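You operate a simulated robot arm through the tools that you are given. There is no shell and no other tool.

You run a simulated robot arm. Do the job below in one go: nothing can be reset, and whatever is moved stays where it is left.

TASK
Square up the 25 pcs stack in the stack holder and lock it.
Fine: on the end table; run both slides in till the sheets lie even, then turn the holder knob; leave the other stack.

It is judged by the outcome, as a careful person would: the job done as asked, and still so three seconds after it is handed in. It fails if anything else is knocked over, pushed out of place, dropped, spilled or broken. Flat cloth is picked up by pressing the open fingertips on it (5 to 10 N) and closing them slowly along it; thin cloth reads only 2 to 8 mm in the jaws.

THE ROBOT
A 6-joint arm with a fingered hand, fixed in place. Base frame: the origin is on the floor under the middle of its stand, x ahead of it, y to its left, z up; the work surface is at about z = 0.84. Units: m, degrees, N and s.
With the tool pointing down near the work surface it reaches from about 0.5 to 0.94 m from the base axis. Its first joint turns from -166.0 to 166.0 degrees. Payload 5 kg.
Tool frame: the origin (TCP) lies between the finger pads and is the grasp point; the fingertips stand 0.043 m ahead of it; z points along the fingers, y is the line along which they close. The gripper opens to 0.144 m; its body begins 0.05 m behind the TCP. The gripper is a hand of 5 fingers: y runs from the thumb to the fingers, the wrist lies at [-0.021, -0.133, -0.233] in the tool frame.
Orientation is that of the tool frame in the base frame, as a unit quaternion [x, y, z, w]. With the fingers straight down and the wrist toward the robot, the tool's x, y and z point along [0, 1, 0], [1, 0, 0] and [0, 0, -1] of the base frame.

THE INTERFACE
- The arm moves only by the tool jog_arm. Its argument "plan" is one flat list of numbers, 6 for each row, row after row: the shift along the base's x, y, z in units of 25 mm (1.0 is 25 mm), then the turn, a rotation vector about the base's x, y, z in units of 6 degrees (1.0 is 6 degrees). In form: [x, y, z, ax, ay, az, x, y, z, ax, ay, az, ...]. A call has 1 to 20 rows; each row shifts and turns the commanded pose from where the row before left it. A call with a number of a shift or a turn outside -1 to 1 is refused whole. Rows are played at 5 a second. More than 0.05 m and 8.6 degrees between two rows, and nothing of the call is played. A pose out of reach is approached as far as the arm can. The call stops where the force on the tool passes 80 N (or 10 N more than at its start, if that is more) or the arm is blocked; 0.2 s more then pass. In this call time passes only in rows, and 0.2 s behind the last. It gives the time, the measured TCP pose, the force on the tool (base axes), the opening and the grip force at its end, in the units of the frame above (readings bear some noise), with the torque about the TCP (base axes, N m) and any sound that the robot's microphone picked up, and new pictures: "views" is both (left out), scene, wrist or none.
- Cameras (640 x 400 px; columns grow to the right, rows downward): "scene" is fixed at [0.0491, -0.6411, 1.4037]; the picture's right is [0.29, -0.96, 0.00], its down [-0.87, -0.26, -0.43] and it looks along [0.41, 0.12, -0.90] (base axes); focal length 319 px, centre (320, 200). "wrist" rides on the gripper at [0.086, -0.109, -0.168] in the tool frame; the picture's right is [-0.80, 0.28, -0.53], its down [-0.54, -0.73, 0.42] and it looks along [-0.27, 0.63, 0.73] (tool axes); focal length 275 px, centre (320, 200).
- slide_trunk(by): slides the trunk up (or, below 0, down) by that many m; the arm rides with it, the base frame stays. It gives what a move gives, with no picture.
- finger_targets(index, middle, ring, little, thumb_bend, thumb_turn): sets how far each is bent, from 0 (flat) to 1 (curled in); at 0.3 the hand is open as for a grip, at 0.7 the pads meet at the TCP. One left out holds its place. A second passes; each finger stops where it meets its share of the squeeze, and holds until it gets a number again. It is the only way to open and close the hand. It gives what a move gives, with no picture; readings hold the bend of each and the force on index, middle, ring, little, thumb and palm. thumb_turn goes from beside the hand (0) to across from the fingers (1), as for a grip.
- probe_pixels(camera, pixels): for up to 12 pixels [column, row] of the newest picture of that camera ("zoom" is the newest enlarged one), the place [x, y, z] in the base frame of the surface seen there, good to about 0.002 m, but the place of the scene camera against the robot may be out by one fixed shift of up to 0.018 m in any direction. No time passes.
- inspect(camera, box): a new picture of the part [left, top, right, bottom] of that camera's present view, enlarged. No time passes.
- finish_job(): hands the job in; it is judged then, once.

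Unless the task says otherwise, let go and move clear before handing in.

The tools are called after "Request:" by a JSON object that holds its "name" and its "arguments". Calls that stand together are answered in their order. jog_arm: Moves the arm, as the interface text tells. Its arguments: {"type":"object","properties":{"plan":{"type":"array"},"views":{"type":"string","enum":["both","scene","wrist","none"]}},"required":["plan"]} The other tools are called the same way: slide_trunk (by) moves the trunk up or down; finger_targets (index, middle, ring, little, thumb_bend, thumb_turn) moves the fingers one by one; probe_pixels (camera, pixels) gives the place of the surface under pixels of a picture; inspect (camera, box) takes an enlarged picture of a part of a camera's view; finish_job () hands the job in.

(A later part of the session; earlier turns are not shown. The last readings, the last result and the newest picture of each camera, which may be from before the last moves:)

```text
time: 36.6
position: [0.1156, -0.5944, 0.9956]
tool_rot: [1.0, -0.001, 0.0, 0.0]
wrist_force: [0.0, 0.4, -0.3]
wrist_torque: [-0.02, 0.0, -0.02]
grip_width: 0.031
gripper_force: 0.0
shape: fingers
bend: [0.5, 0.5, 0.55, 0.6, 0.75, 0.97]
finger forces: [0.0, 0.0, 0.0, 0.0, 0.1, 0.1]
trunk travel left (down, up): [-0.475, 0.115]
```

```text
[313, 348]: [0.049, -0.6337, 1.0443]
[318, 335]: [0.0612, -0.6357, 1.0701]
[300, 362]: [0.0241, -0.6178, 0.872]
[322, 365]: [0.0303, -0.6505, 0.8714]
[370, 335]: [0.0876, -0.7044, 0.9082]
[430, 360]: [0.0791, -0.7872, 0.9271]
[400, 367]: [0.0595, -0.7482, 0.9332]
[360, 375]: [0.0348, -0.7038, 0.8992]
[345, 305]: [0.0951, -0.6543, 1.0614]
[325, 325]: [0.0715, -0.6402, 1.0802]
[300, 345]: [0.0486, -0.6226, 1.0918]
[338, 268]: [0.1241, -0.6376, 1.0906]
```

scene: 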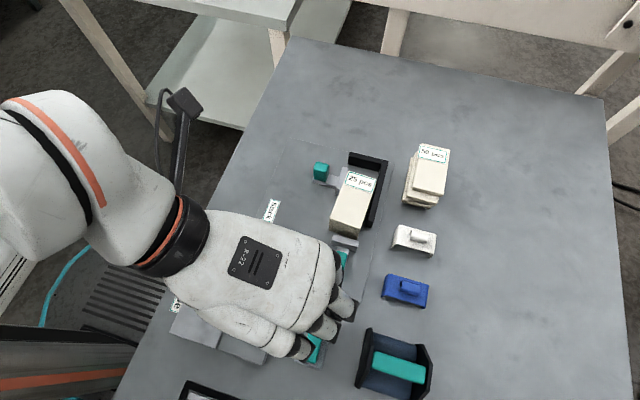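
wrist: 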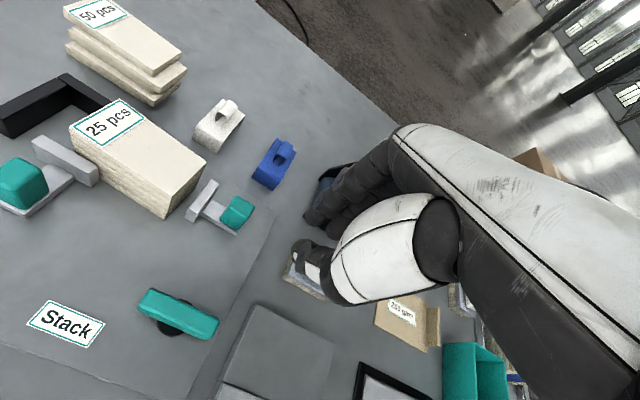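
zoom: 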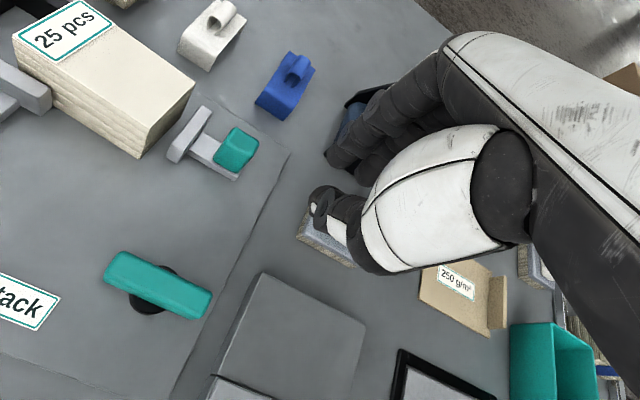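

The glue tool's base reaches x≈0.09, so instead I'll straddle slide 2's handle from above with thumb and index (hand stays at x>0.10). First I'll probe the blue and white clips for clearance.

Request:
{"name": "probe_pixels", "arguments": {"camera": "scene", "pixels": [[386, 278], [428, 288], [405, 283], [403, 289], [384, 298], [426, 305], [396, 228], [436, 238], [415, 236], [393, 248], [410, 292], [383, 290]]}}

Request:
{"name": "probe_pixels", "arguments": {"camera": "wrist", "pixels": [[268, 140], [290, 145], [252, 175], [275, 188], [285, 145], [270, 165], [240, 198], [232, 222], [222, 225], [253, 208], [175, 290], [215, 335]]}}

```text
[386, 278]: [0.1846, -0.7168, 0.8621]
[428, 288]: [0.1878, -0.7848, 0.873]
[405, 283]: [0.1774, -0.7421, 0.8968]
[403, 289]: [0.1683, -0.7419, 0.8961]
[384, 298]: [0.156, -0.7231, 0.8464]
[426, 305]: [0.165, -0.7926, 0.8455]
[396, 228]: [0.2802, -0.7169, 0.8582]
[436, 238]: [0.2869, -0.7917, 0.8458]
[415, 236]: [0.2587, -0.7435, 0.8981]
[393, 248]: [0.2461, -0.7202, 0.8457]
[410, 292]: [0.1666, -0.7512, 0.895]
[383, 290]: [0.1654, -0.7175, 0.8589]
```

```text
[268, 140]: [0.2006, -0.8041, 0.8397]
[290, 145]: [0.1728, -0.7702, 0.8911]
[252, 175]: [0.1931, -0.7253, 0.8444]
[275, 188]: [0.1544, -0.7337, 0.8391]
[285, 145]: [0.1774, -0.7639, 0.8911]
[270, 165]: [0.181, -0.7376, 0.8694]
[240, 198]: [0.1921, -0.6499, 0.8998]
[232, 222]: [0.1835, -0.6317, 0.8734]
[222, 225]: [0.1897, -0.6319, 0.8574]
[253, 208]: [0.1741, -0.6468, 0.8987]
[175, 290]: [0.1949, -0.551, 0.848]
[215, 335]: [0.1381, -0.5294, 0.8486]
```

The blue clip sits at y<-0.725 and is no taller than 0.867 at that edge, so straddling the handle is safe. I'll set the hand to a narrower opening and move directly above slide 2's handle.

Request:
{"name": "finger_targets", "arguments": {"index": 0.58, "middle": 0.58, "ring": 0.6, "little": 0.65, "thumb_bend": 0.57}}

Request:
{"name": "jog_arm", "arguments": {"plan": [0.57, -0.48, 0, 0, 0, 0, 0.57, -0.48, 0, 0, 0, 0, 0.57, -0.48, 0, 0, 0, 0, 0.57, -0.48, 0, 0, 0, 0, 0, 0, -0.7, 0, 0, 0], "views": "both"}}

Request:
{"name": "inspect", "arguments": {"camera": "wrist", "box": [150, 100, 400, 350]}}

Request:
{"name": "inspect", "arguments": {"camera": "scene", "box": [270, 180, 430, 320]}}

```text
time: 37.6
position: [0.1153, -0.5958, 0.9961]
tool_rot: [1.0, -0.001, 0.0, 0.0]
wrist_force: [0.0, -0.5, -0.2]
wrist_torque: [0.02, 0.02, 0.0]
grip_width: 0.055
gripper_force: 0.1
shape: fingers
bend: [0.57, 0.57, 0.6, 0.65, 0.56, 0.97]
finger forces: [0.0, 0.0, 0.0, 0.0, 0.0, 0.0]
trunk travel left (down, up): [-0.475, 0.115]
```

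```text
time: 38.8
position: [0.1743, -0.6447, 0.9785]
tool_rot: [1.0, -0.002, 0.0, 0.0]
wrist_force: [0.6, -0.1, 0.0]
wrist_torque: [-0.02, 0.0, -0.02]
grip_width: 0.055
gripper_force: 0.0
shape: fingers
bend: [0.57, 0.57, 0.6, 0.65, 0.56, 0.97]
finger forces: [0.0, 0.0, 0.1, 0.0, 0.0, 0.0]
trunk travel left (down, up): [-0.475, 0.115]
```

scene: 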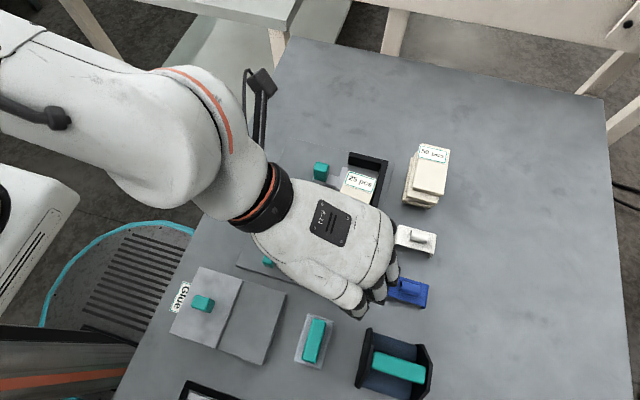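
wrist: 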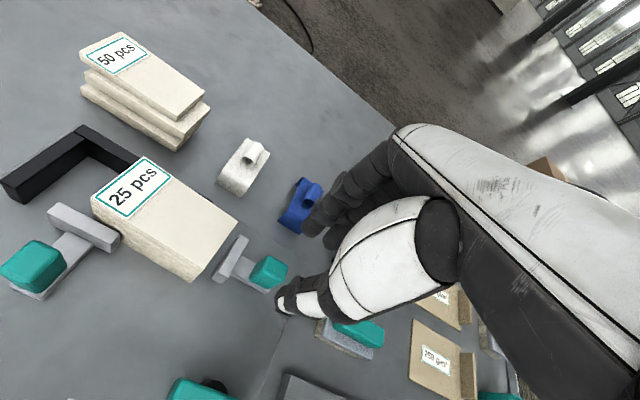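

```text
1.60 times, centred on (275, 225) of wrist
```

zoom: 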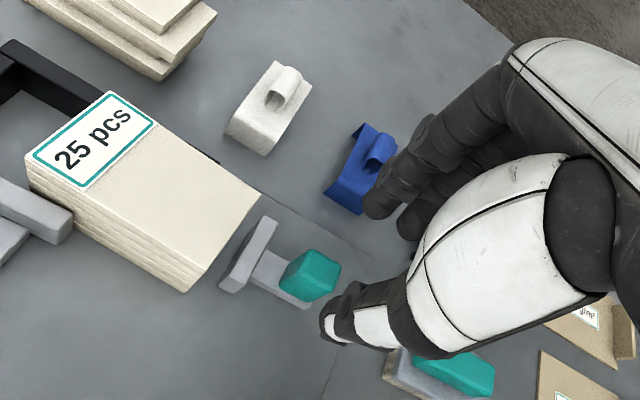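

```text
2.86 times, centred on (350, 250) of scene
```

zoom: 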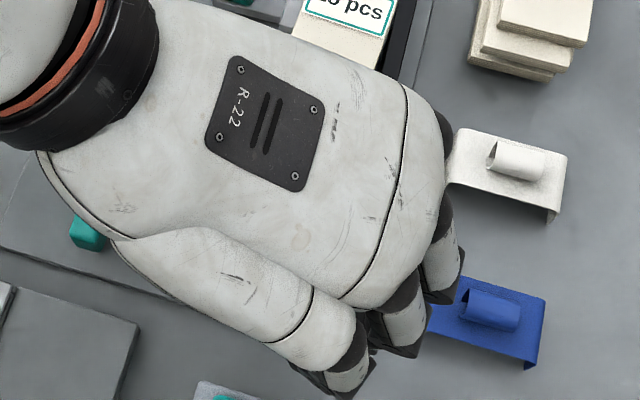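

Hand is over slide 2's handle; I'll probe thumb tip, index tip and handle for alignment.

Request:
{"name": "inspect", "arguments": {"camera": "wrist", "box": [200, 150, 360, 350]}}

Request:
{"name": "probe_pixels", "arguments": {"camera": "wrist", "pixels": [[268, 260], [285, 268], [262, 280], [278, 285], [255, 268], [283, 305], [278, 300], [290, 292], [309, 228], [305, 222], [318, 232], [262, 285]]}}

```text
2.00 times, centred on (280, 250) of wrist
```

zoom: 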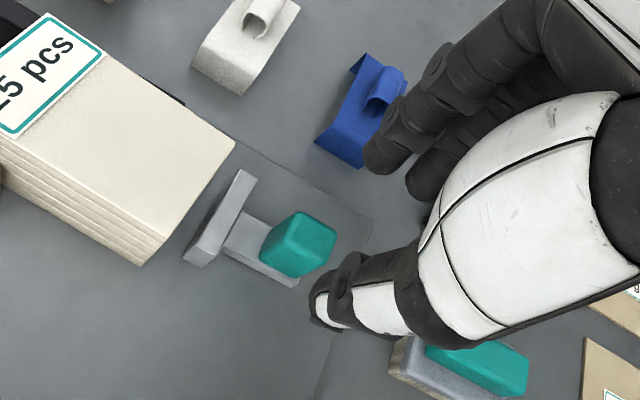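

```text
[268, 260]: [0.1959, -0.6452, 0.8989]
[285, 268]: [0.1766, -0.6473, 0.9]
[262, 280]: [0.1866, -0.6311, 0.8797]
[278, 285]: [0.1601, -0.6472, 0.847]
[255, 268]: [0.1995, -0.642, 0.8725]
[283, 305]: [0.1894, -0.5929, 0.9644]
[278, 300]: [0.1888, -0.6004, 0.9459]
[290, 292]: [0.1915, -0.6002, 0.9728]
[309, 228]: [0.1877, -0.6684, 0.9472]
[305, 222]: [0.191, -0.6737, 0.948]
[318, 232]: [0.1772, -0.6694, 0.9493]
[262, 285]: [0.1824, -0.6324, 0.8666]
```

Thumb (x≈0.189) and index (x≈0.186) straddle the handle centre (0.187,-0.641). I'll lower around it.

Request:
{"name": "jog_arm", "arguments": {"plan": [0, 0, -0.7, 0, 0, 0, 0, 0, -0.7, 0, 0, 0, 0, 0, -0.6, 0, 0, 0, 0, 0, -0.5, 0, 0, 0, 0, 0, -0.45, 0, 0, 0], "views": "both"}}

Request:
{"name": "inspect", "arguments": {"camera": "wrist", "box": [200, 150, 360, 350]}}

```text
time: 40.0
position: [0.1723, -0.6431, 0.9068]
tool_rot: [1.0, 0.001, 0.0, 0.0]
wrist_force: [-0.4, -0.3, 0.7]
wrist_torque: [0.0, -0.03, -0.06]
grip_width: 0.055
gripper_force: 0.1
shape: fingers
bend: [0.57, 0.57, 0.6, 0.65, 0.56, 0.97]
finger forces: [0.0, 0.0, 0.0, 0.0, 0.0, 0.0]
trunk travel left (down, up): [-0.475, 0.115]
```

scene: 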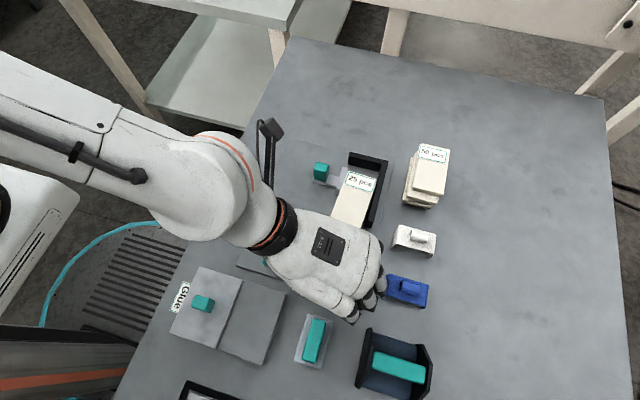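
wrist: 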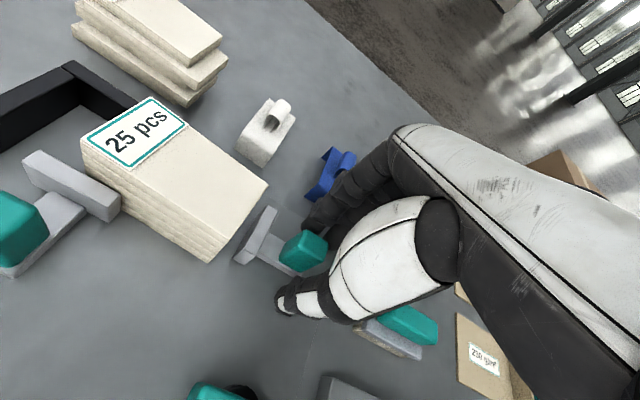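

```text
2.00 times, centred on (280, 250) of wrist
```

zoom: 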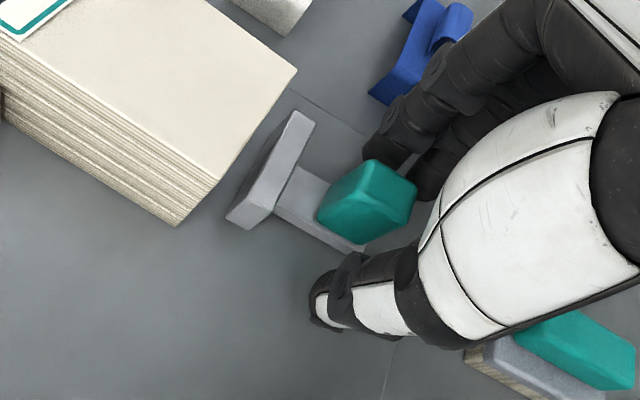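

The fingers straddle the handle. I'll close thumb and index on it, with the middle finger curling in behind it.

Request:
{"name": "finger_targets", "arguments": {"index": 0.68, "middle": 0.68, "thumb_bend": 0.68}}

Request:
{"name": "inspect", "arguments": {"camera": "wrist", "box": [200, 150, 360, 350]}}

```text
time: 41.0
position: [0.1722, -0.6428, 0.9062]
tool_rot: [1.0, -0.001, 0.0, 0.001]
wrist_force: [0.0, -1.5, -1.0]
wrist_torque: [-0.02, -0.01, 0.0]
grip_width: 0.0227
gripper_force: 2.7
shape: fingers
bend: [0.65, 0.68, 0.6, 0.65, 0.66, 0.97]
finger forces: [3.1, 0.1, 0.1, 0.0, 2.4, 0.0]
trunk travel left (down, up): [-0.475, 0.115]
```

```text
2.00 times, centred on (280, 250) of wrist
```

zoom: 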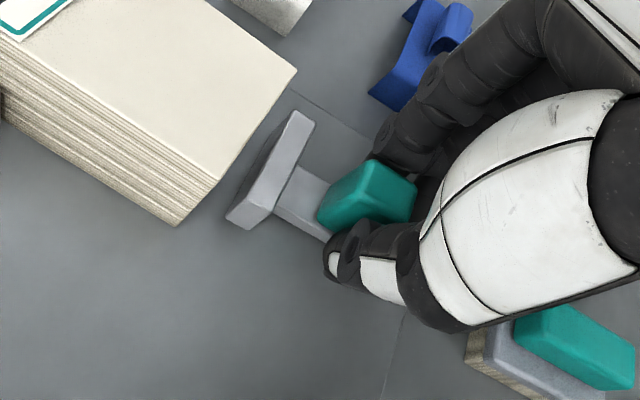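

The handle is held lightly (~3 N). I'll firm the grip and run slide 2 in +x by steps.

Request:
{"name": "finger_targets", "arguments": {"index": 0.73, "thumb_bend": 0.73}}

Request:
{"name": "jog_arm", "arguments": {"plan": [0.2, 0, 0, 0, 0, 0, 0.2, 0, 0, 0, 0, 0, 0.2, 0, 0, 0, 0, 0, 0.2, 0, 0, 0, 0, 0], "views": "both"}}

Request:
{"name": "inspect", "arguments": {"camera": "wrist", "box": [140, 90, 380, 350]}}

```text
time: 42.0
position: [0.1722, -0.6431, 0.9057]
tool_rot: [1.0, -0.001, 0.0, 0.0]
wrist_force: [-0.3, 2.3, -5.6]
wrist_torque: [0.12, 0.05, 0.02]
grip_width: 0.021
gripper_force: 9.9
shape: fingers
bend: [0.71, 0.68, 0.6, 0.65, 0.67, 0.97]
finger forces: [9.5, 0.0, 0.1, 0.0, 11.1, 0.0]
trunk travel left (down, up): [-0.475, 0.115]
```

```text
time: 43.0
position: [0.193, -0.6433, 0.9057]
tool_rot: [1.0, 0.0, 0.0, -0.001]
wrist_force: [-0.1, 2.3, -6.2]
wrist_torque: [0.11, 0.03, 0.0]
grip_width: 0.0208
gripper_force: 10.2
shape: fingers
bend: [0.71, 0.68, 0.6, 0.65, 0.67, 0.97]
finger forces: [9.0, 0.0, 0.0, 0.1, 11.6, 0.0]
trunk travel left (down, up): [-0.475, 0.115]
```

scene: 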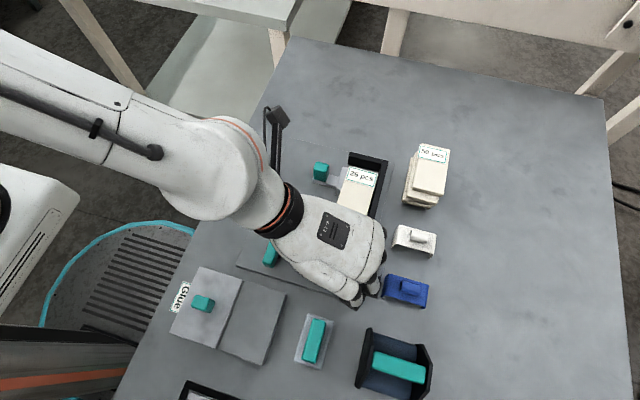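
wrist: 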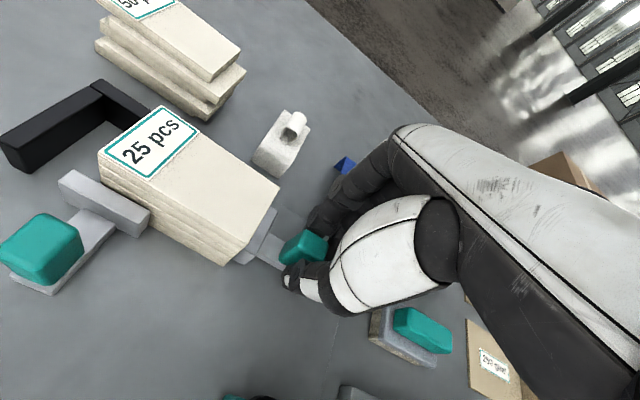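

```text
1.54 times, centred on (260, 220) of wrist
```

zoom: 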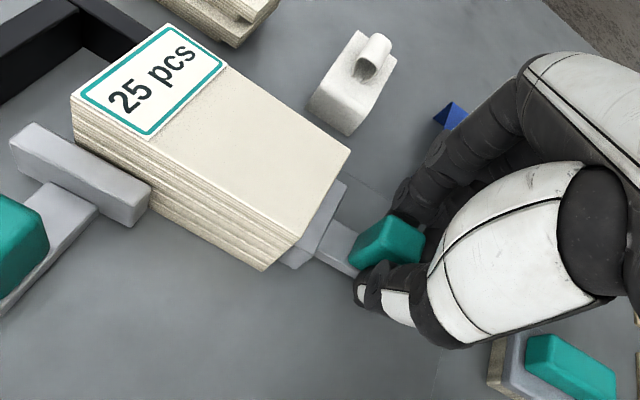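

Slide 2 follows the hand and has met the stack's near end. I'll keep pushing toward the far fence.

Request:
{"name": "jog_arm", "arguments": {"plan": [0.2, 0, 0, 0, 0, 0, 0.2, 0, 0, 0, 0, 0, 0.2, 0, 0, 0, 0, 0, 0.2, 0, 0, 0, 0, 0, 0.2, 0, 0, 0, 0, 0], "views": "both"}}

Request:
{"name": "inspect", "arguments": {"camera": "wrist", "box": [140, 90, 380, 350]}}

Request:
{"name": "inspect", "arguments": {"camera": "scene", "box": [270, 130, 430, 270]}}

```text
time: 44.2
position: [0.2188, -0.6433, 0.9055]
tool_rot: [1.0, -0.001, 0.0, -0.001]
wrist_force: [0.2, 1.1, -8.8]
wrist_torque: [0.07, 0.09, 0.04]
grip_width: 0.0208
gripper_force: 9.8
shape: fingers
bend: [0.71, 0.68, 0.6, 0.65, 0.67, 0.97]
finger forces: [9.6, 0.1, 0.1, 0.0, 10.5, 0.0]
trunk travel left (down, up): [-0.475, 0.115]
```

scene: 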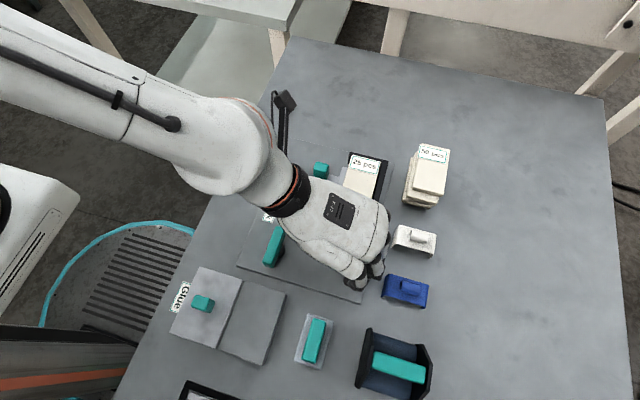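
wrist: 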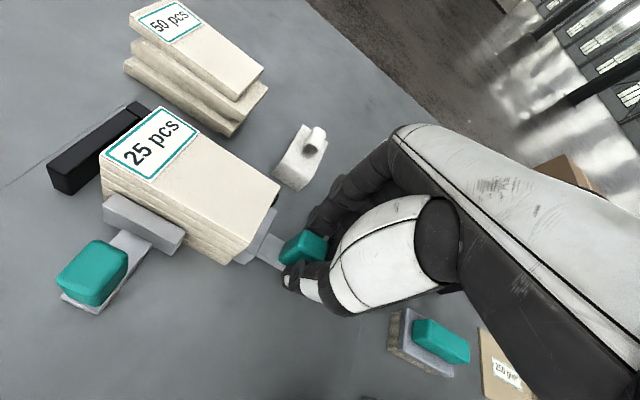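

```text
1.54 times, centred on (260, 220) of wrist
```

zoom: 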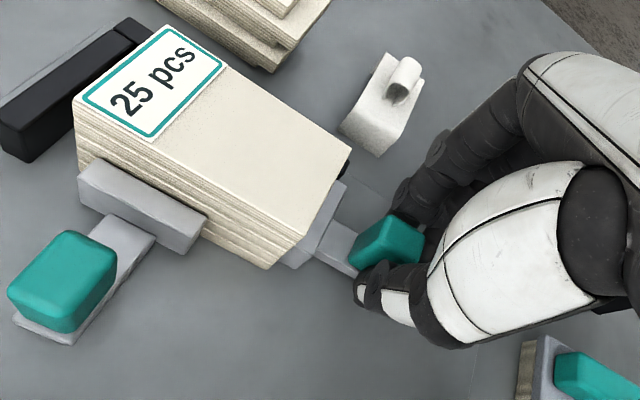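

```text
2.86 times, centred on (350, 200) of scene
```

zoom: 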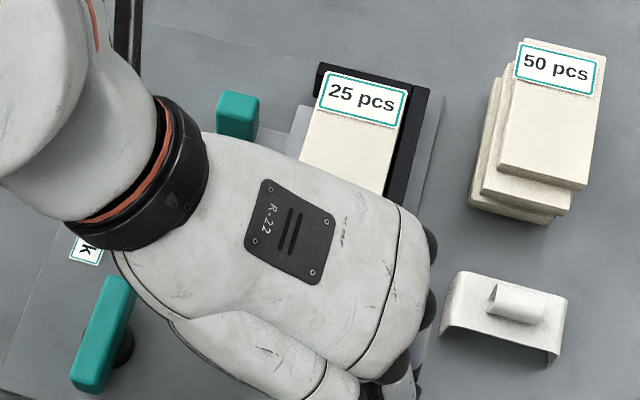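

The stack is sliding along the fence, near the far bar now. I'll push the last stretch in smaller steps watching the force.

Request:
{"name": "jog_arm", "arguments": {"plan": [0.15, 0, 0, 0, 0, 0, 0.15, 0, 0, 0, 0, 0, 0.15, 0, 0, 0, 0, 0], "views": "none"}}

```text
time: 45.0
position: [0.2299, -0.6433, 0.9061]
tool_rot: [1.0, -0.001, 0.0, 0.0]
wrist_force: [-0.4, 1.0, -8.3]
wrist_torque: [0.04, 0.08, 0.01]
grip_width: 0.0211
gripper_force: 9.8
shape: fingers
bend: [0.71, 0.68, 0.6, 0.65, 0.67, 0.97]
finger forces: [9.7, 0.0, 0.1, 0.0, 10.5, 0.0]
trunk travel left (down, up): [-0.475, 0.115]
```

Request:
{"name": "jog_arm", "arguments": {"plan": [0.1, 0, 0, 0, 0, 0, 0.1, 0, 0, 0, 0, 0, 0.1, 0, 0, 0, 0, 0], "views": "both"}}

Request:
{"name": "inspect", "arguments": {"camera": "wrist", "box": [140, 90, 380, 350]}}

Request:
{"name": "inspect", "arguments": {"camera": "scene", "box": [310, 130, 410, 220]}}

```text
time: 45.8
position: [0.2353, -0.6436, 0.906]
tool_rot: [1.0, -0.001, 0.0, 0.001]
wrist_force: [-12.3, 0.7, -4.4]
wrist_torque: [0.0, 0.53, -0.05]
grip_width: 0.0209
gripper_force: 11.5
shape: fingers
bend: [0.71, 0.68, 0.6, 0.65, 0.67, 0.98]
finger forces: [11.4, 0.1, 0.1, 0.0, 11.6, 0.0]
trunk travel left (down, up): [-0.475, 0.115]
```

scene: 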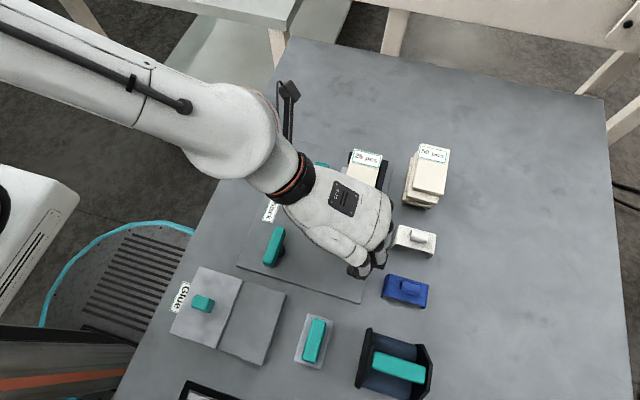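
wrist: 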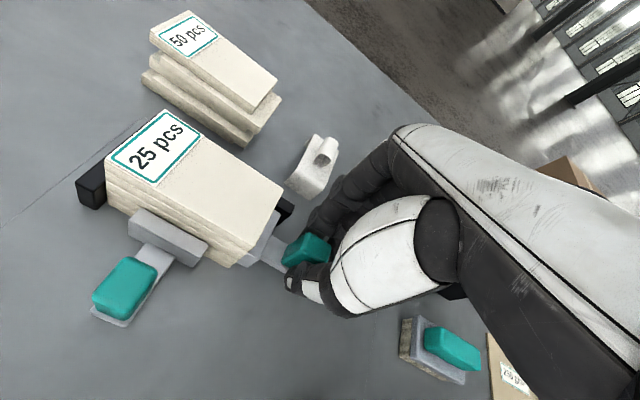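

```text
1.54 times, centred on (260, 220) of wrist
```

zoom: 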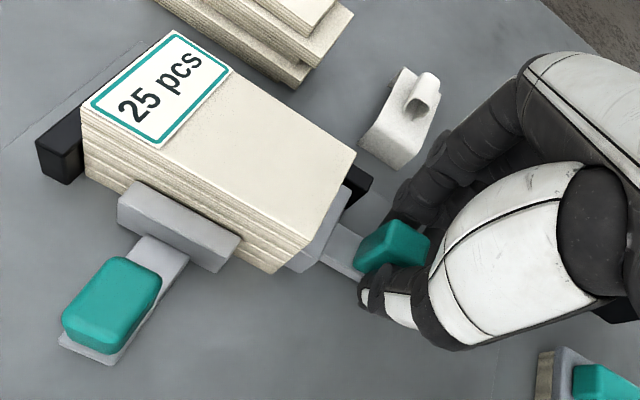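

```text
4.44 times, centred on (360, 175) of scene
```

zoom: 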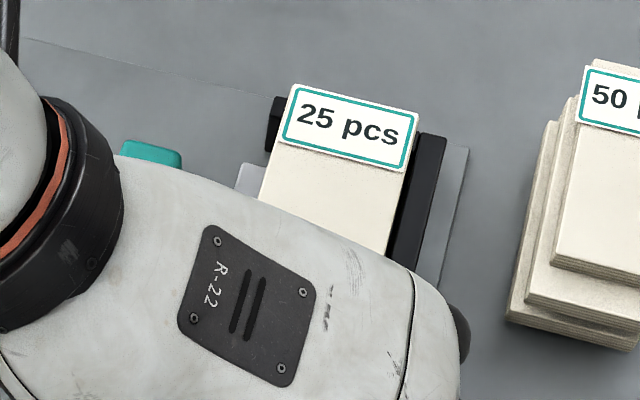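

Force rose to 12 N: the stack is now against the far fence, with slide 2 fully in. I'll let go of the handle and rise to look.

Request:
{"name": "jog_arm", "arguments": {"plan": [-0.06, 0, -0.05, 0, 0, 0], "views": "none"}}

Request:
{"name": "finger_targets", "arguments": {"index": 0.6, "middle": 0.62, "thumb_bend": 0.57}}

Request:
{"name": "jog_arm", "arguments": {"plan": [-0.05, 0, 0.5, 0, 0, 0, 0, 0, 0.7, 0, 0, 0, 0, 0, 0.9, 0, 0, 0, 0, 0, 0.9, 0, 0, 0, 0, 0, 0.9, 0, 0, 0], "views": "none"}}

Request:
{"name": "jog_arm", "arguments": {"plan": [-0.4, 0.9, 0, 0, 0, 0, -0.4, 0.9, 0, 0, 0, 0, -0.4, 0.9, 0, 0, 0, 0, -0.4, 0.9, 0, 0, 0, 0, -0.4, 0.9, 0, 0, 0, 0, -0.4, 0.9, 0, 0, 0, 0], "views": "both"}}

Request:
{"name": "inspect", "arguments": {"camera": "scene", "box": [280, 130, 420, 270]}}

Request:
{"name": "inspect", "arguments": {"camera": "wrist", "box": [0, 80, 320, 380]}}

```text
time: 46.2
position: [0.2352, -0.6439, 0.9052]
tool_rot: [1.0, 0.0, 0.001, 0.001]
wrist_force: [-8.1, 0.4, 1.2]
wrist_torque: [0.05, 0.26, -0.04]
grip_width: 0.0207
gripper_force: 12.5
shape: fingers
bend: [0.71, 0.68, 0.6, 0.65, 0.67, 0.98]
finger forces: [12.1, 0.0, 0.0, 0.0, 12.6, 0.0]
trunk travel left (down, up): [-0.475, 0.115]
```

```text
time: 47.2
position: [0.2348, -0.6434, 0.9034]
tool_rot: [1.0, 0.0, 0.001, 0.0]
wrist_force: [0.4, 1.0, 0.0]
wrist_torque: [0.02, -0.01, 0.03]
grip_width: 0.0492
gripper_force: 0.1
shape: fingers
bend: [0.6, 0.62, 0.6, 0.65, 0.56, 0.98]
finger forces: [0.0, 0.0, 0.1, 0.1, 0.0, 0.1]
trunk travel left (down, up): [-0.475, 0.115]
```

```text
time: 48.4
position: [0.2335, -0.6437, 1.0028]
tool_rot: [1.0, 0.0, 0.0, -0.001]
wrist_force: [0.0, 0.1, -0.7]
wrist_torque: [-0.01, 0.02, 0.0]
grip_width: 0.0493
gripper_force: 0.0
shape: fingers
bend: [0.6, 0.62, 0.6, 0.65, 0.56, 0.98]
finger forces: [0.1, 0.0, 0.0, 0.1, 0.0, 0.0]
trunk travel left (down, up): [-0.475, 0.115]
```

```text
time: 49.8
position: [0.1736, -0.5096, 1.0024]
tool_rot: [1.0, 0.0, 0.0, -0.001]
wrist_force: [0.2, -0.1, 0.3]
wrist_torque: [0.0, 0.03, 0.01]
grip_width: 0.0496
gripper_force: 0.0
shape: fingers
bend: [0.6, 0.62, 0.6, 0.65, 0.56, 0.98]
finger forces: [0.1, 0.1, 0.1, 0.0, 0.0, 0.0]
trunk travel left (down, up): [-0.475, 0.115]
```

scene: 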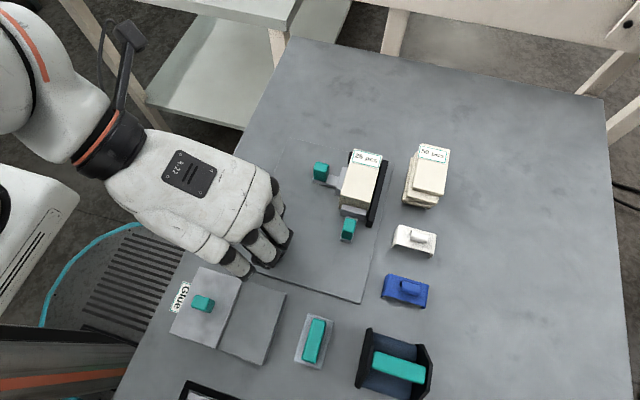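
wrist: 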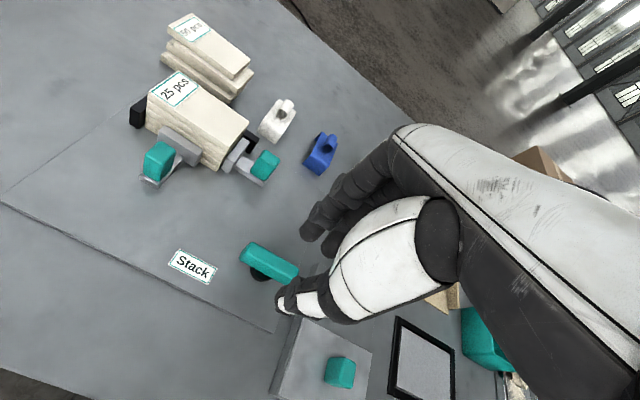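

```text
2.86 times, centred on (350, 200) of scene
```

zoom: 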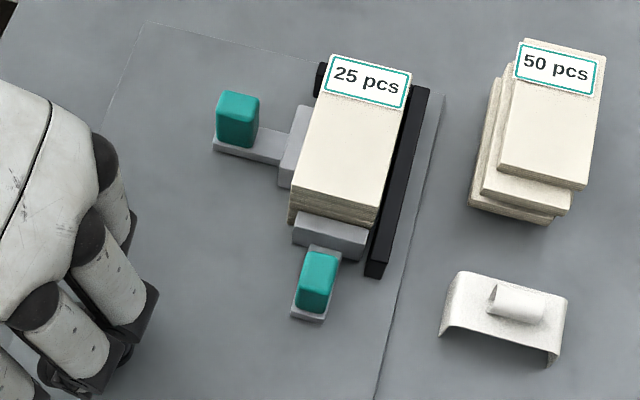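

```text
1.33 times, centred on (160, 230) of wrist
```

zoom: 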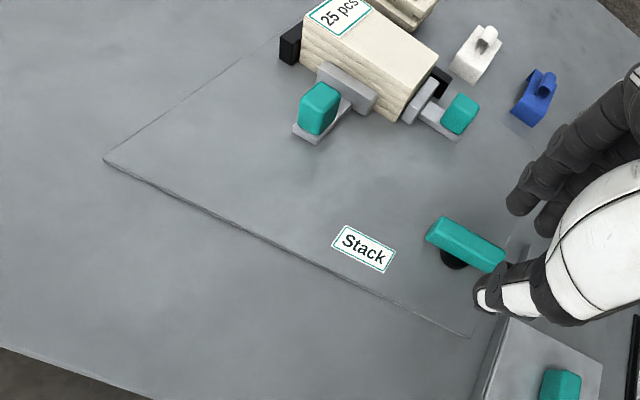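

The stack sits in the fence corner with both slides against it. I'll zoom in closely to check evenness of the sheets from both cameras.

Request:
{"name": "inspect", "arguments": {"camera": "scene", "box": [320, 140, 400, 240]}}

Request:
{"name": "inspect", "arguments": {"camera": "wrist", "box": [110, 50, 290, 200]}}

```text
4.00 times, centred on (360, 190) of scene
```

zoom: 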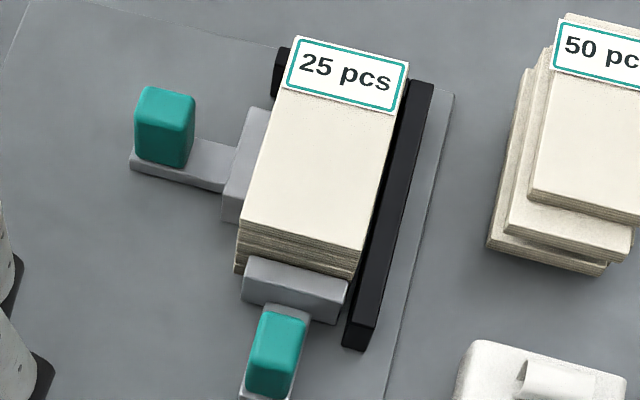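

```text
2.67 times, centred on (200, 125) of wrist
```

zoom: 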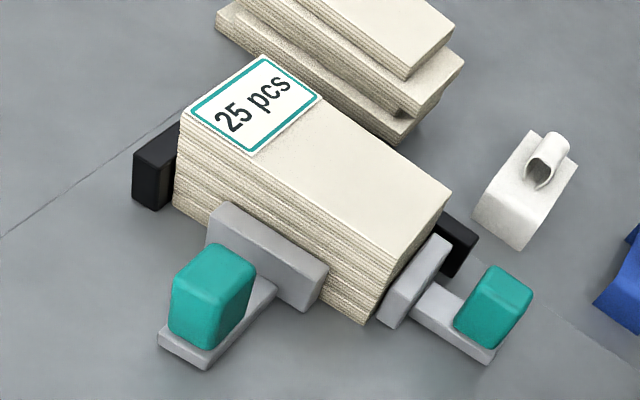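

From both close-ups the sheets look flush. I'll probe corners of the stack and the heads to verify alignment and contact.

Request:
{"name": "probe_pixels", "arguments": {"camera": "zoom", "pixels": [[185, 112], [266, 61], [446, 190], [379, 255], [180, 200], [360, 318], [364, 300], [378, 275], [320, 268], [225, 206], [430, 238], [385, 312]]}}

Request:
{"name": "probe_pixels", "arguments": {"camera": "scene", "pixels": [[354, 152], [380, 159], [341, 204], [368, 212], [318, 164], [330, 170], [345, 220], [350, 235], [342, 207], [364, 214], [340, 205], [338, 178]]}}

```text
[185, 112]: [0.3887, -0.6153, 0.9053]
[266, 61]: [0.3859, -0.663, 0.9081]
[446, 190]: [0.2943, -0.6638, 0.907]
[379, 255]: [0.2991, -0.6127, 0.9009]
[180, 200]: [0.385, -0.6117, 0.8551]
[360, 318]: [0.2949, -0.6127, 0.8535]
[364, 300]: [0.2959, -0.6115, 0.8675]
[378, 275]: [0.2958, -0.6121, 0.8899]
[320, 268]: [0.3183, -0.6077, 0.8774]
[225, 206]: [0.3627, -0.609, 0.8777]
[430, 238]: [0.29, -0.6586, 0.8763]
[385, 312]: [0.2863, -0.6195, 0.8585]
```

```text
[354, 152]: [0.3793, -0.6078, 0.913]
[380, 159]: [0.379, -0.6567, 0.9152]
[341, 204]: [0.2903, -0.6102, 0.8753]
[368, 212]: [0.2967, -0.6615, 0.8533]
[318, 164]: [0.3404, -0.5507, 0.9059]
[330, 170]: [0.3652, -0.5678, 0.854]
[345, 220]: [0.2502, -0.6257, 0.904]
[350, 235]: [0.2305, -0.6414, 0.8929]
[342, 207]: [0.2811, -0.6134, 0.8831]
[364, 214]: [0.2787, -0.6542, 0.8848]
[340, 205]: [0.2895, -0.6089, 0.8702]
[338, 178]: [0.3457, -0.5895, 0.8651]
```

Left face reads y≈-0.612 from top to bottom and the near face x≈0.295, so the sheets are even and snug against both heads. Next is the knob; I'll inspect and probe it.

Request:
{"name": "inspect", "arguments": {"camera": "wrist", "box": [200, 200, 340, 340]}}

```text
2.86 times, centred on (270, 270) of wrist
```

zoom: 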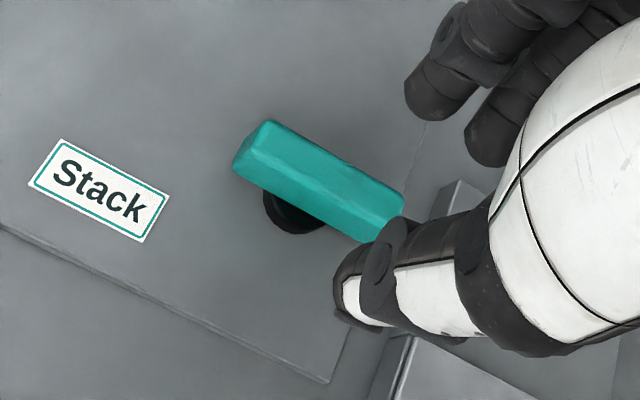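

Request:
{"name": "probe_pixels", "arguments": {"camera": "zoom", "pixels": [[270, 125], [243, 152], [398, 200], [372, 222], [320, 170], [238, 172], [300, 210], [340, 230], [280, 215], [310, 225], [265, 210], [355, 238]]}}

Request:
{"name": "probe_pixels", "arguments": {"camera": "zoom", "pixels": [[360, 285], [350, 300], [430, 90], [420, 105], [480, 150], [345, 320], [380, 260], [295, 150], [330, 210], [250, 145], [400, 215], [290, 232]]}}

```text
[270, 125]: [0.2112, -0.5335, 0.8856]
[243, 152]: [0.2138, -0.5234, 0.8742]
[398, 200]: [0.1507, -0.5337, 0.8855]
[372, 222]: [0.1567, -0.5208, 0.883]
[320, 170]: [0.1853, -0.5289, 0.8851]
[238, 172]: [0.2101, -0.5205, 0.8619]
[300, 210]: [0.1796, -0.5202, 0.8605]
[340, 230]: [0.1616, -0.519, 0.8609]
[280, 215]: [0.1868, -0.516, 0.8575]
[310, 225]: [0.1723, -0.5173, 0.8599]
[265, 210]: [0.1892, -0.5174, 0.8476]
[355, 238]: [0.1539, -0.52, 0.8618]
```

```text
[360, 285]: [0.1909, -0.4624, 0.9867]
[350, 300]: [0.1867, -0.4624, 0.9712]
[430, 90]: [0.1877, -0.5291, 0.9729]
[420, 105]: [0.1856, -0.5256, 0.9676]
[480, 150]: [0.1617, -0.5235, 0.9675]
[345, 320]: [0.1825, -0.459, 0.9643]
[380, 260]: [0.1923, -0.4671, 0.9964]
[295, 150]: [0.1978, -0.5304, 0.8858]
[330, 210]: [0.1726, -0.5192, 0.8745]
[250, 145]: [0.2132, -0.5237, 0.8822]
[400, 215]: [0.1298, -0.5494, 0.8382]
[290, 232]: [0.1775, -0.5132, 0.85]
```

The knob bar spans x 0.148–0.214 at y≈-0.528, z 0.86–0.885. Before lowering onto it, I'll probe the "Glue" device beside it for clearance of the ring and little fingers.

Request:
{"name": "probe_pixels", "arguments": {"camera": "scene", "pixels": [[285, 293], [243, 282], [238, 275], [200, 270], [265, 300], [260, 360], [220, 345], [203, 300], [203, 312], [250, 330], [275, 290], [225, 275]]}}

Request:
{"name": "probe_pixels", "arguments": {"camera": "wrist", "pixels": [[372, 352], [300, 322], [320, 335], [340, 370], [335, 345], [290, 370], [330, 360], [350, 340], [295, 330], [400, 330]]}}

```text
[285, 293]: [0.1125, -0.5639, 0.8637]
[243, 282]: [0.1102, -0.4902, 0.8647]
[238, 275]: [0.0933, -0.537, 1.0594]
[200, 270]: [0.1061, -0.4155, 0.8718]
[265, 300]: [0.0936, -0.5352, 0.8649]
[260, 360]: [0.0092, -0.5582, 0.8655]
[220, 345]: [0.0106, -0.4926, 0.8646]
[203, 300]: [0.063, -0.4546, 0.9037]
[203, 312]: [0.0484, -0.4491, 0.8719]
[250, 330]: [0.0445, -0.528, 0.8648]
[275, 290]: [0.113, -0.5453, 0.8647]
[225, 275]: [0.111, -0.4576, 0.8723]
```

```text
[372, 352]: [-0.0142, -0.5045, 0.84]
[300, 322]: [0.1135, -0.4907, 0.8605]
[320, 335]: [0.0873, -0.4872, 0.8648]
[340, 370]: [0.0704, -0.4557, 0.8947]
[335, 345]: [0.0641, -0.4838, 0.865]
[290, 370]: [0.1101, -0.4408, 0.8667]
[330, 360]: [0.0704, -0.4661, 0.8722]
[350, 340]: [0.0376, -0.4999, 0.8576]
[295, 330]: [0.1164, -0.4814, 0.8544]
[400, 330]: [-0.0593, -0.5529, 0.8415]
```

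The Glue device ends at x≈0.117 and is at most 0.866 high, so the hand will clear it. I'll open the fingers slightly, centre over the knob and lower partway.

Request:
{"name": "finger_targets", "arguments": {"index": 0.55, "middle": 0.55, "ring": 0.6, "little": 0.65, "thumb_bend": 0.53}}

Request:
{"name": "jog_arm", "arguments": {"plan": [0.42, -0.74, 0, 0, 0, 0, 0, 0, -0.8, 0, 0, 0, 0, 0, -0.8, 0, 0, 0, 0, 0, -0.6, 0, 0, 0], "views": "both"}}

Request:
{"name": "inspect", "arguments": {"camera": "wrist", "box": [200, 150, 360, 350]}}

Request:
{"name": "inspect", "arguments": {"camera": "scene", "box": [220, 180, 340, 310]}}

```text
time: 50.8
position: [0.1743, -0.5089, 1.0023]
tool_rot: [1.0, -0.001, 0.0, 0.0]
wrist_force: [0.4, -0.7, 0.2]
wrist_torque: [0.0, 0.02, 0.01]
grip_width: 0.0635
gripper_force: 0.0
shape: fingers
bend: [0.55, 0.55, 0.6, 0.65, 0.53, 0.98]
finger forces: [0.1, 0.1, 0.0, 0.0, 0.0, 0.0]
trunk travel left (down, up): [-0.475, 0.115]
```

```text
time: 51.8
position: [0.1859, -0.5285, 0.9484]
tool_rot: [1.0, 0.0, 0.0, 0.0]
wrist_force: [0.9, -1.1, -1.2]
wrist_torque: [0.03, -0.01, 0.02]
grip_width: 0.0636
gripper_force: 0.0
shape: fingers
bend: [0.55, 0.55, 0.6, 0.65, 0.53, 0.98]
finger forces: [0.1, 0.1, 0.0, 0.1, 0.0, 0.1]
trunk travel left (down, up): [-0.475, 0.115]
```

scene: 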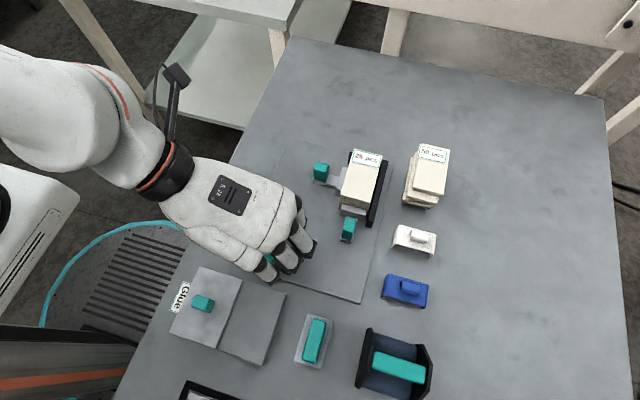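
wrist: 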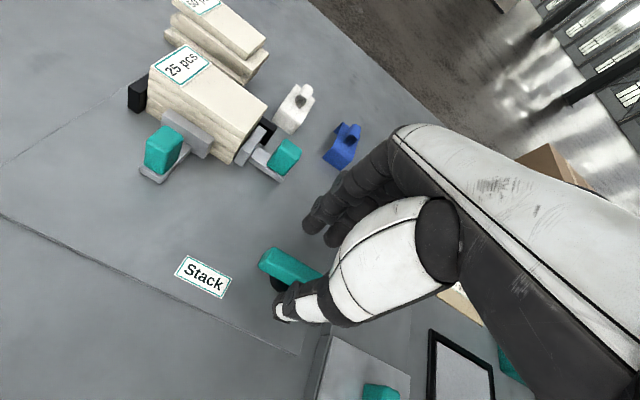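

```text
2.00 times, centred on (280, 250) of wrist
```

zoom: 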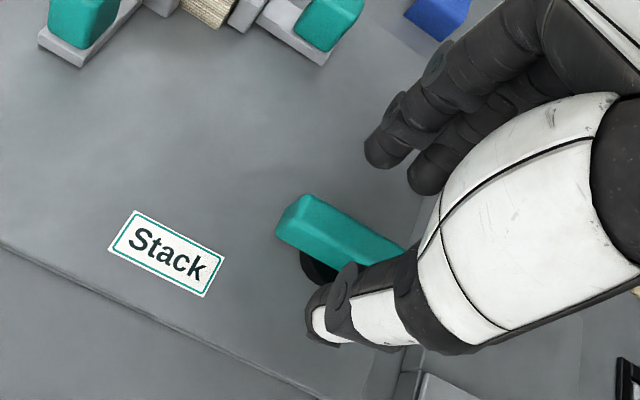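

```text
3.08 times, centred on (280, 245) of scene
```

zoom: 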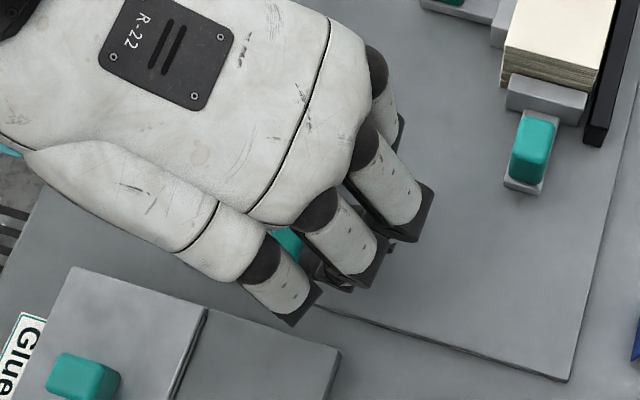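

Aligned over the bar (TCP 0.186,-0.5285). I'll lower the rest of the way, slowing at the end.

Request:
{"name": "jog_arm", "arguments": {"plan": [0, 0, -0.7, 0, 0, 0, 0, 0, -0.6, 0, 0, 0, 0, 0, -0.4, 0, 0, 0, 0, 0, -0.2, 0, 0, 0], "views": "both"}}

Request:
{"name": "inspect", "arguments": {"camera": "wrist", "box": [200, 150, 360, 350]}}

```text
time: 52.8
position: [0.183, -0.5262, 0.9005]
tool_rot: [1.0, -0.001, 0.0, 0.0]
wrist_force: [-1.7, -0.6, -0.5]
wrist_torque: [0.0, -0.01, 0.0]
grip_width: 0.064
gripper_force: 0.0
shape: fingers
bend: [0.55, 0.55, 0.6, 0.65, 0.53, 0.98]
finger forces: [0.0, 0.0, 0.1, 0.0, 0.0, 0.0]
trunk travel left (down, up): [-0.475, 0.115]
```

scene: 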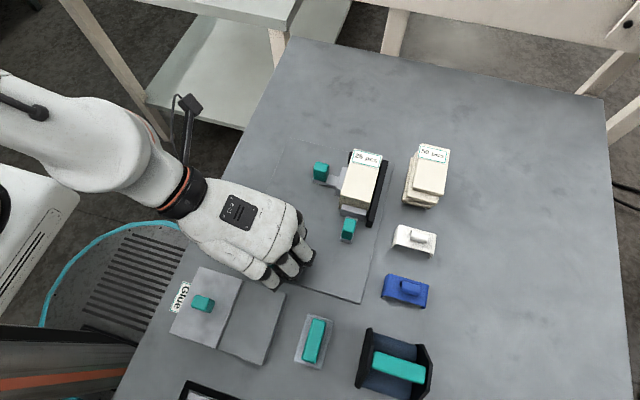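
wrist: 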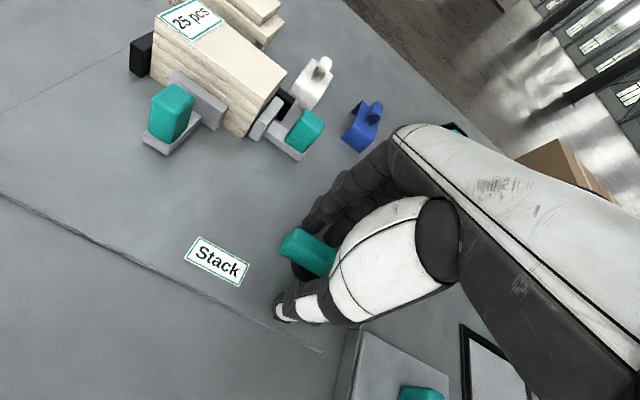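

```text
2.00 times, centred on (280, 250) of wrist
```

zoom: 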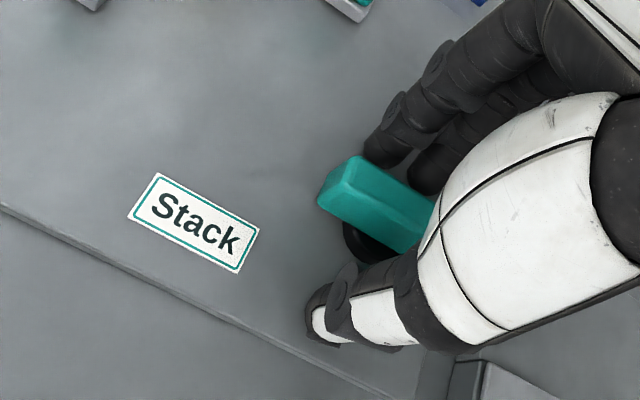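

Fingers and thumb straddle the knob bar with no contact. I'll close thumb, index and middle on it gently.

Request:
{"name": "finger_targets", "arguments": {"index": 0.68, "middle": 0.68, "thumb_bend": 0.69}}

Request:
{"name": "inspect", "arguments": {"camera": "wrist", "box": [200, 150, 360, 350]}}

```text
time: 53.8
position: [0.1845, -0.5283, 0.899]
tool_rot: [1.0, 0.0, 0.0, 0.001]
wrist_force: [0.1, -8.0, 1.8]
wrist_torque: [-0.39, 0.02, 0.04]
grip_width: 0.0207
gripper_force: 6.5
shape: fingers
bend: [0.65, 0.65, 0.6, 0.65, 0.68, 0.98]
finger forces: [4.8, 5.7, 0.0, 0.0, 1.7, 0.0]
trunk travel left (down, up): [-0.475, 0.115]
```

```text
2.00 times, centred on (280, 250) of wrist
```

zoom: 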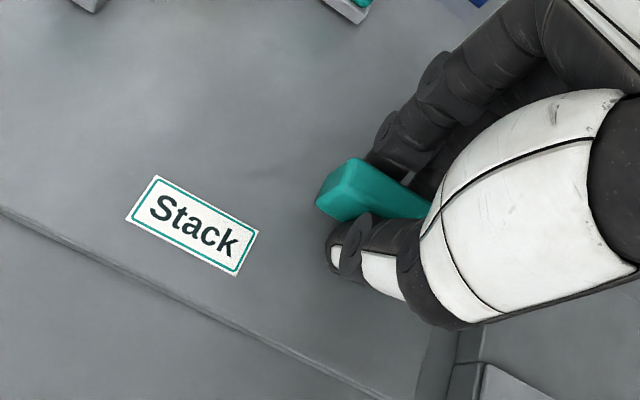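

Fingers push 10 N against only 2 N at the thumb, so the hand is a bit off-centre. I'll shift 2 mm in -y and firm the thumb to balance.

Request:
{"name": "jog_arm", "arguments": {"plan": [0, -0.08, 0, 0, 0, 0], "views": "none"}}

Request:
{"name": "finger_targets", "arguments": {"index": 0.72, "middle": 0.72, "thumb_bend": 0.74}}

```text
time: 54.2
position: [0.1851, -0.5284, 0.9005]
tool_rot: [1.0, 0.0, -0.001, 0.001]
wrist_force: [0.2, -5.7, 2.3]
wrist_torque: [-0.25, -0.01, 0.02]
grip_width: 0.0208
gripper_force: 5.1
shape: fingers
bend: [0.65, 0.65, 0.6, 0.65, 0.68, 0.97]
finger forces: [3.8, 4.7, 0.1, 0.1, 2.8, 0.0]
trunk travel left (down, up): [-0.475, 0.115]
```

```text
time: 55.2
position: [0.1842, -0.529, 0.8991]
tool_rot: [1.0, 0.0, 0.0, 0.0]
wrist_force: [-1.9, -7.2, -4.6]
wrist_torque: [-0.29, 0.07, 0.16]
grip_width: 0.0187
gripper_force: 15.5
shape: fingers
bend: [0.71, 0.65, 0.6, 0.65, 0.69, 0.97]
finger forces: [9.3, 9.6, 0.0, 0.0, 11.8, 0.0]
trunk travel left (down, up): [-0.475, 0.115]
```

The knob is held at about 15 N. I'll test a small clockwise turn (seen from above) and read the torque.

Request:
{"name": "jog_arm", "arguments": {"plan": [0, -0.02, 0, 0, 0, -0.5, 0, -0.02, 0, 0, 0, -0.5], "views": "wrist"}}

Request:
{"name": "inspect", "arguments": {"camera": "wrist", "box": [200, 150, 360, 350]}}

```text
time: 55.8
position: [0.1835, -0.5298, 0.9002]
tool_rot: [0.999, -0.052, 0.0, -0.001]
wrist_force: [0.6, -1.4, -4.2]
wrist_torque: [-0.03, -0.08, 0.24]
grip_width: 0.0191
gripper_force: 15.9
shape: fingers
bend: [0.71, 0.65, 0.6, 0.65, 0.68, 0.98]
finger forces: [7.0, 9.5, 0.0, 0.0, 14.7, 0.0]
trunk travel left (down, up): [-0.475, 0.115]
```

wrist: 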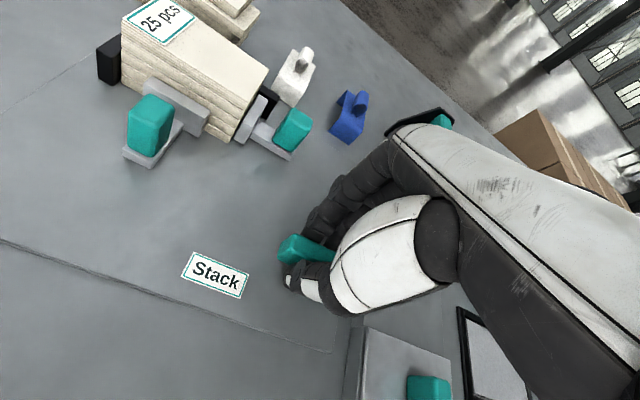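

```text
2.00 times, centred on (280, 250) of wrist
```

zoom: 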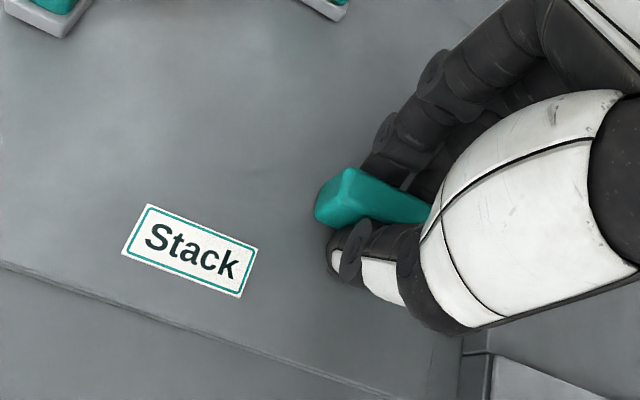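

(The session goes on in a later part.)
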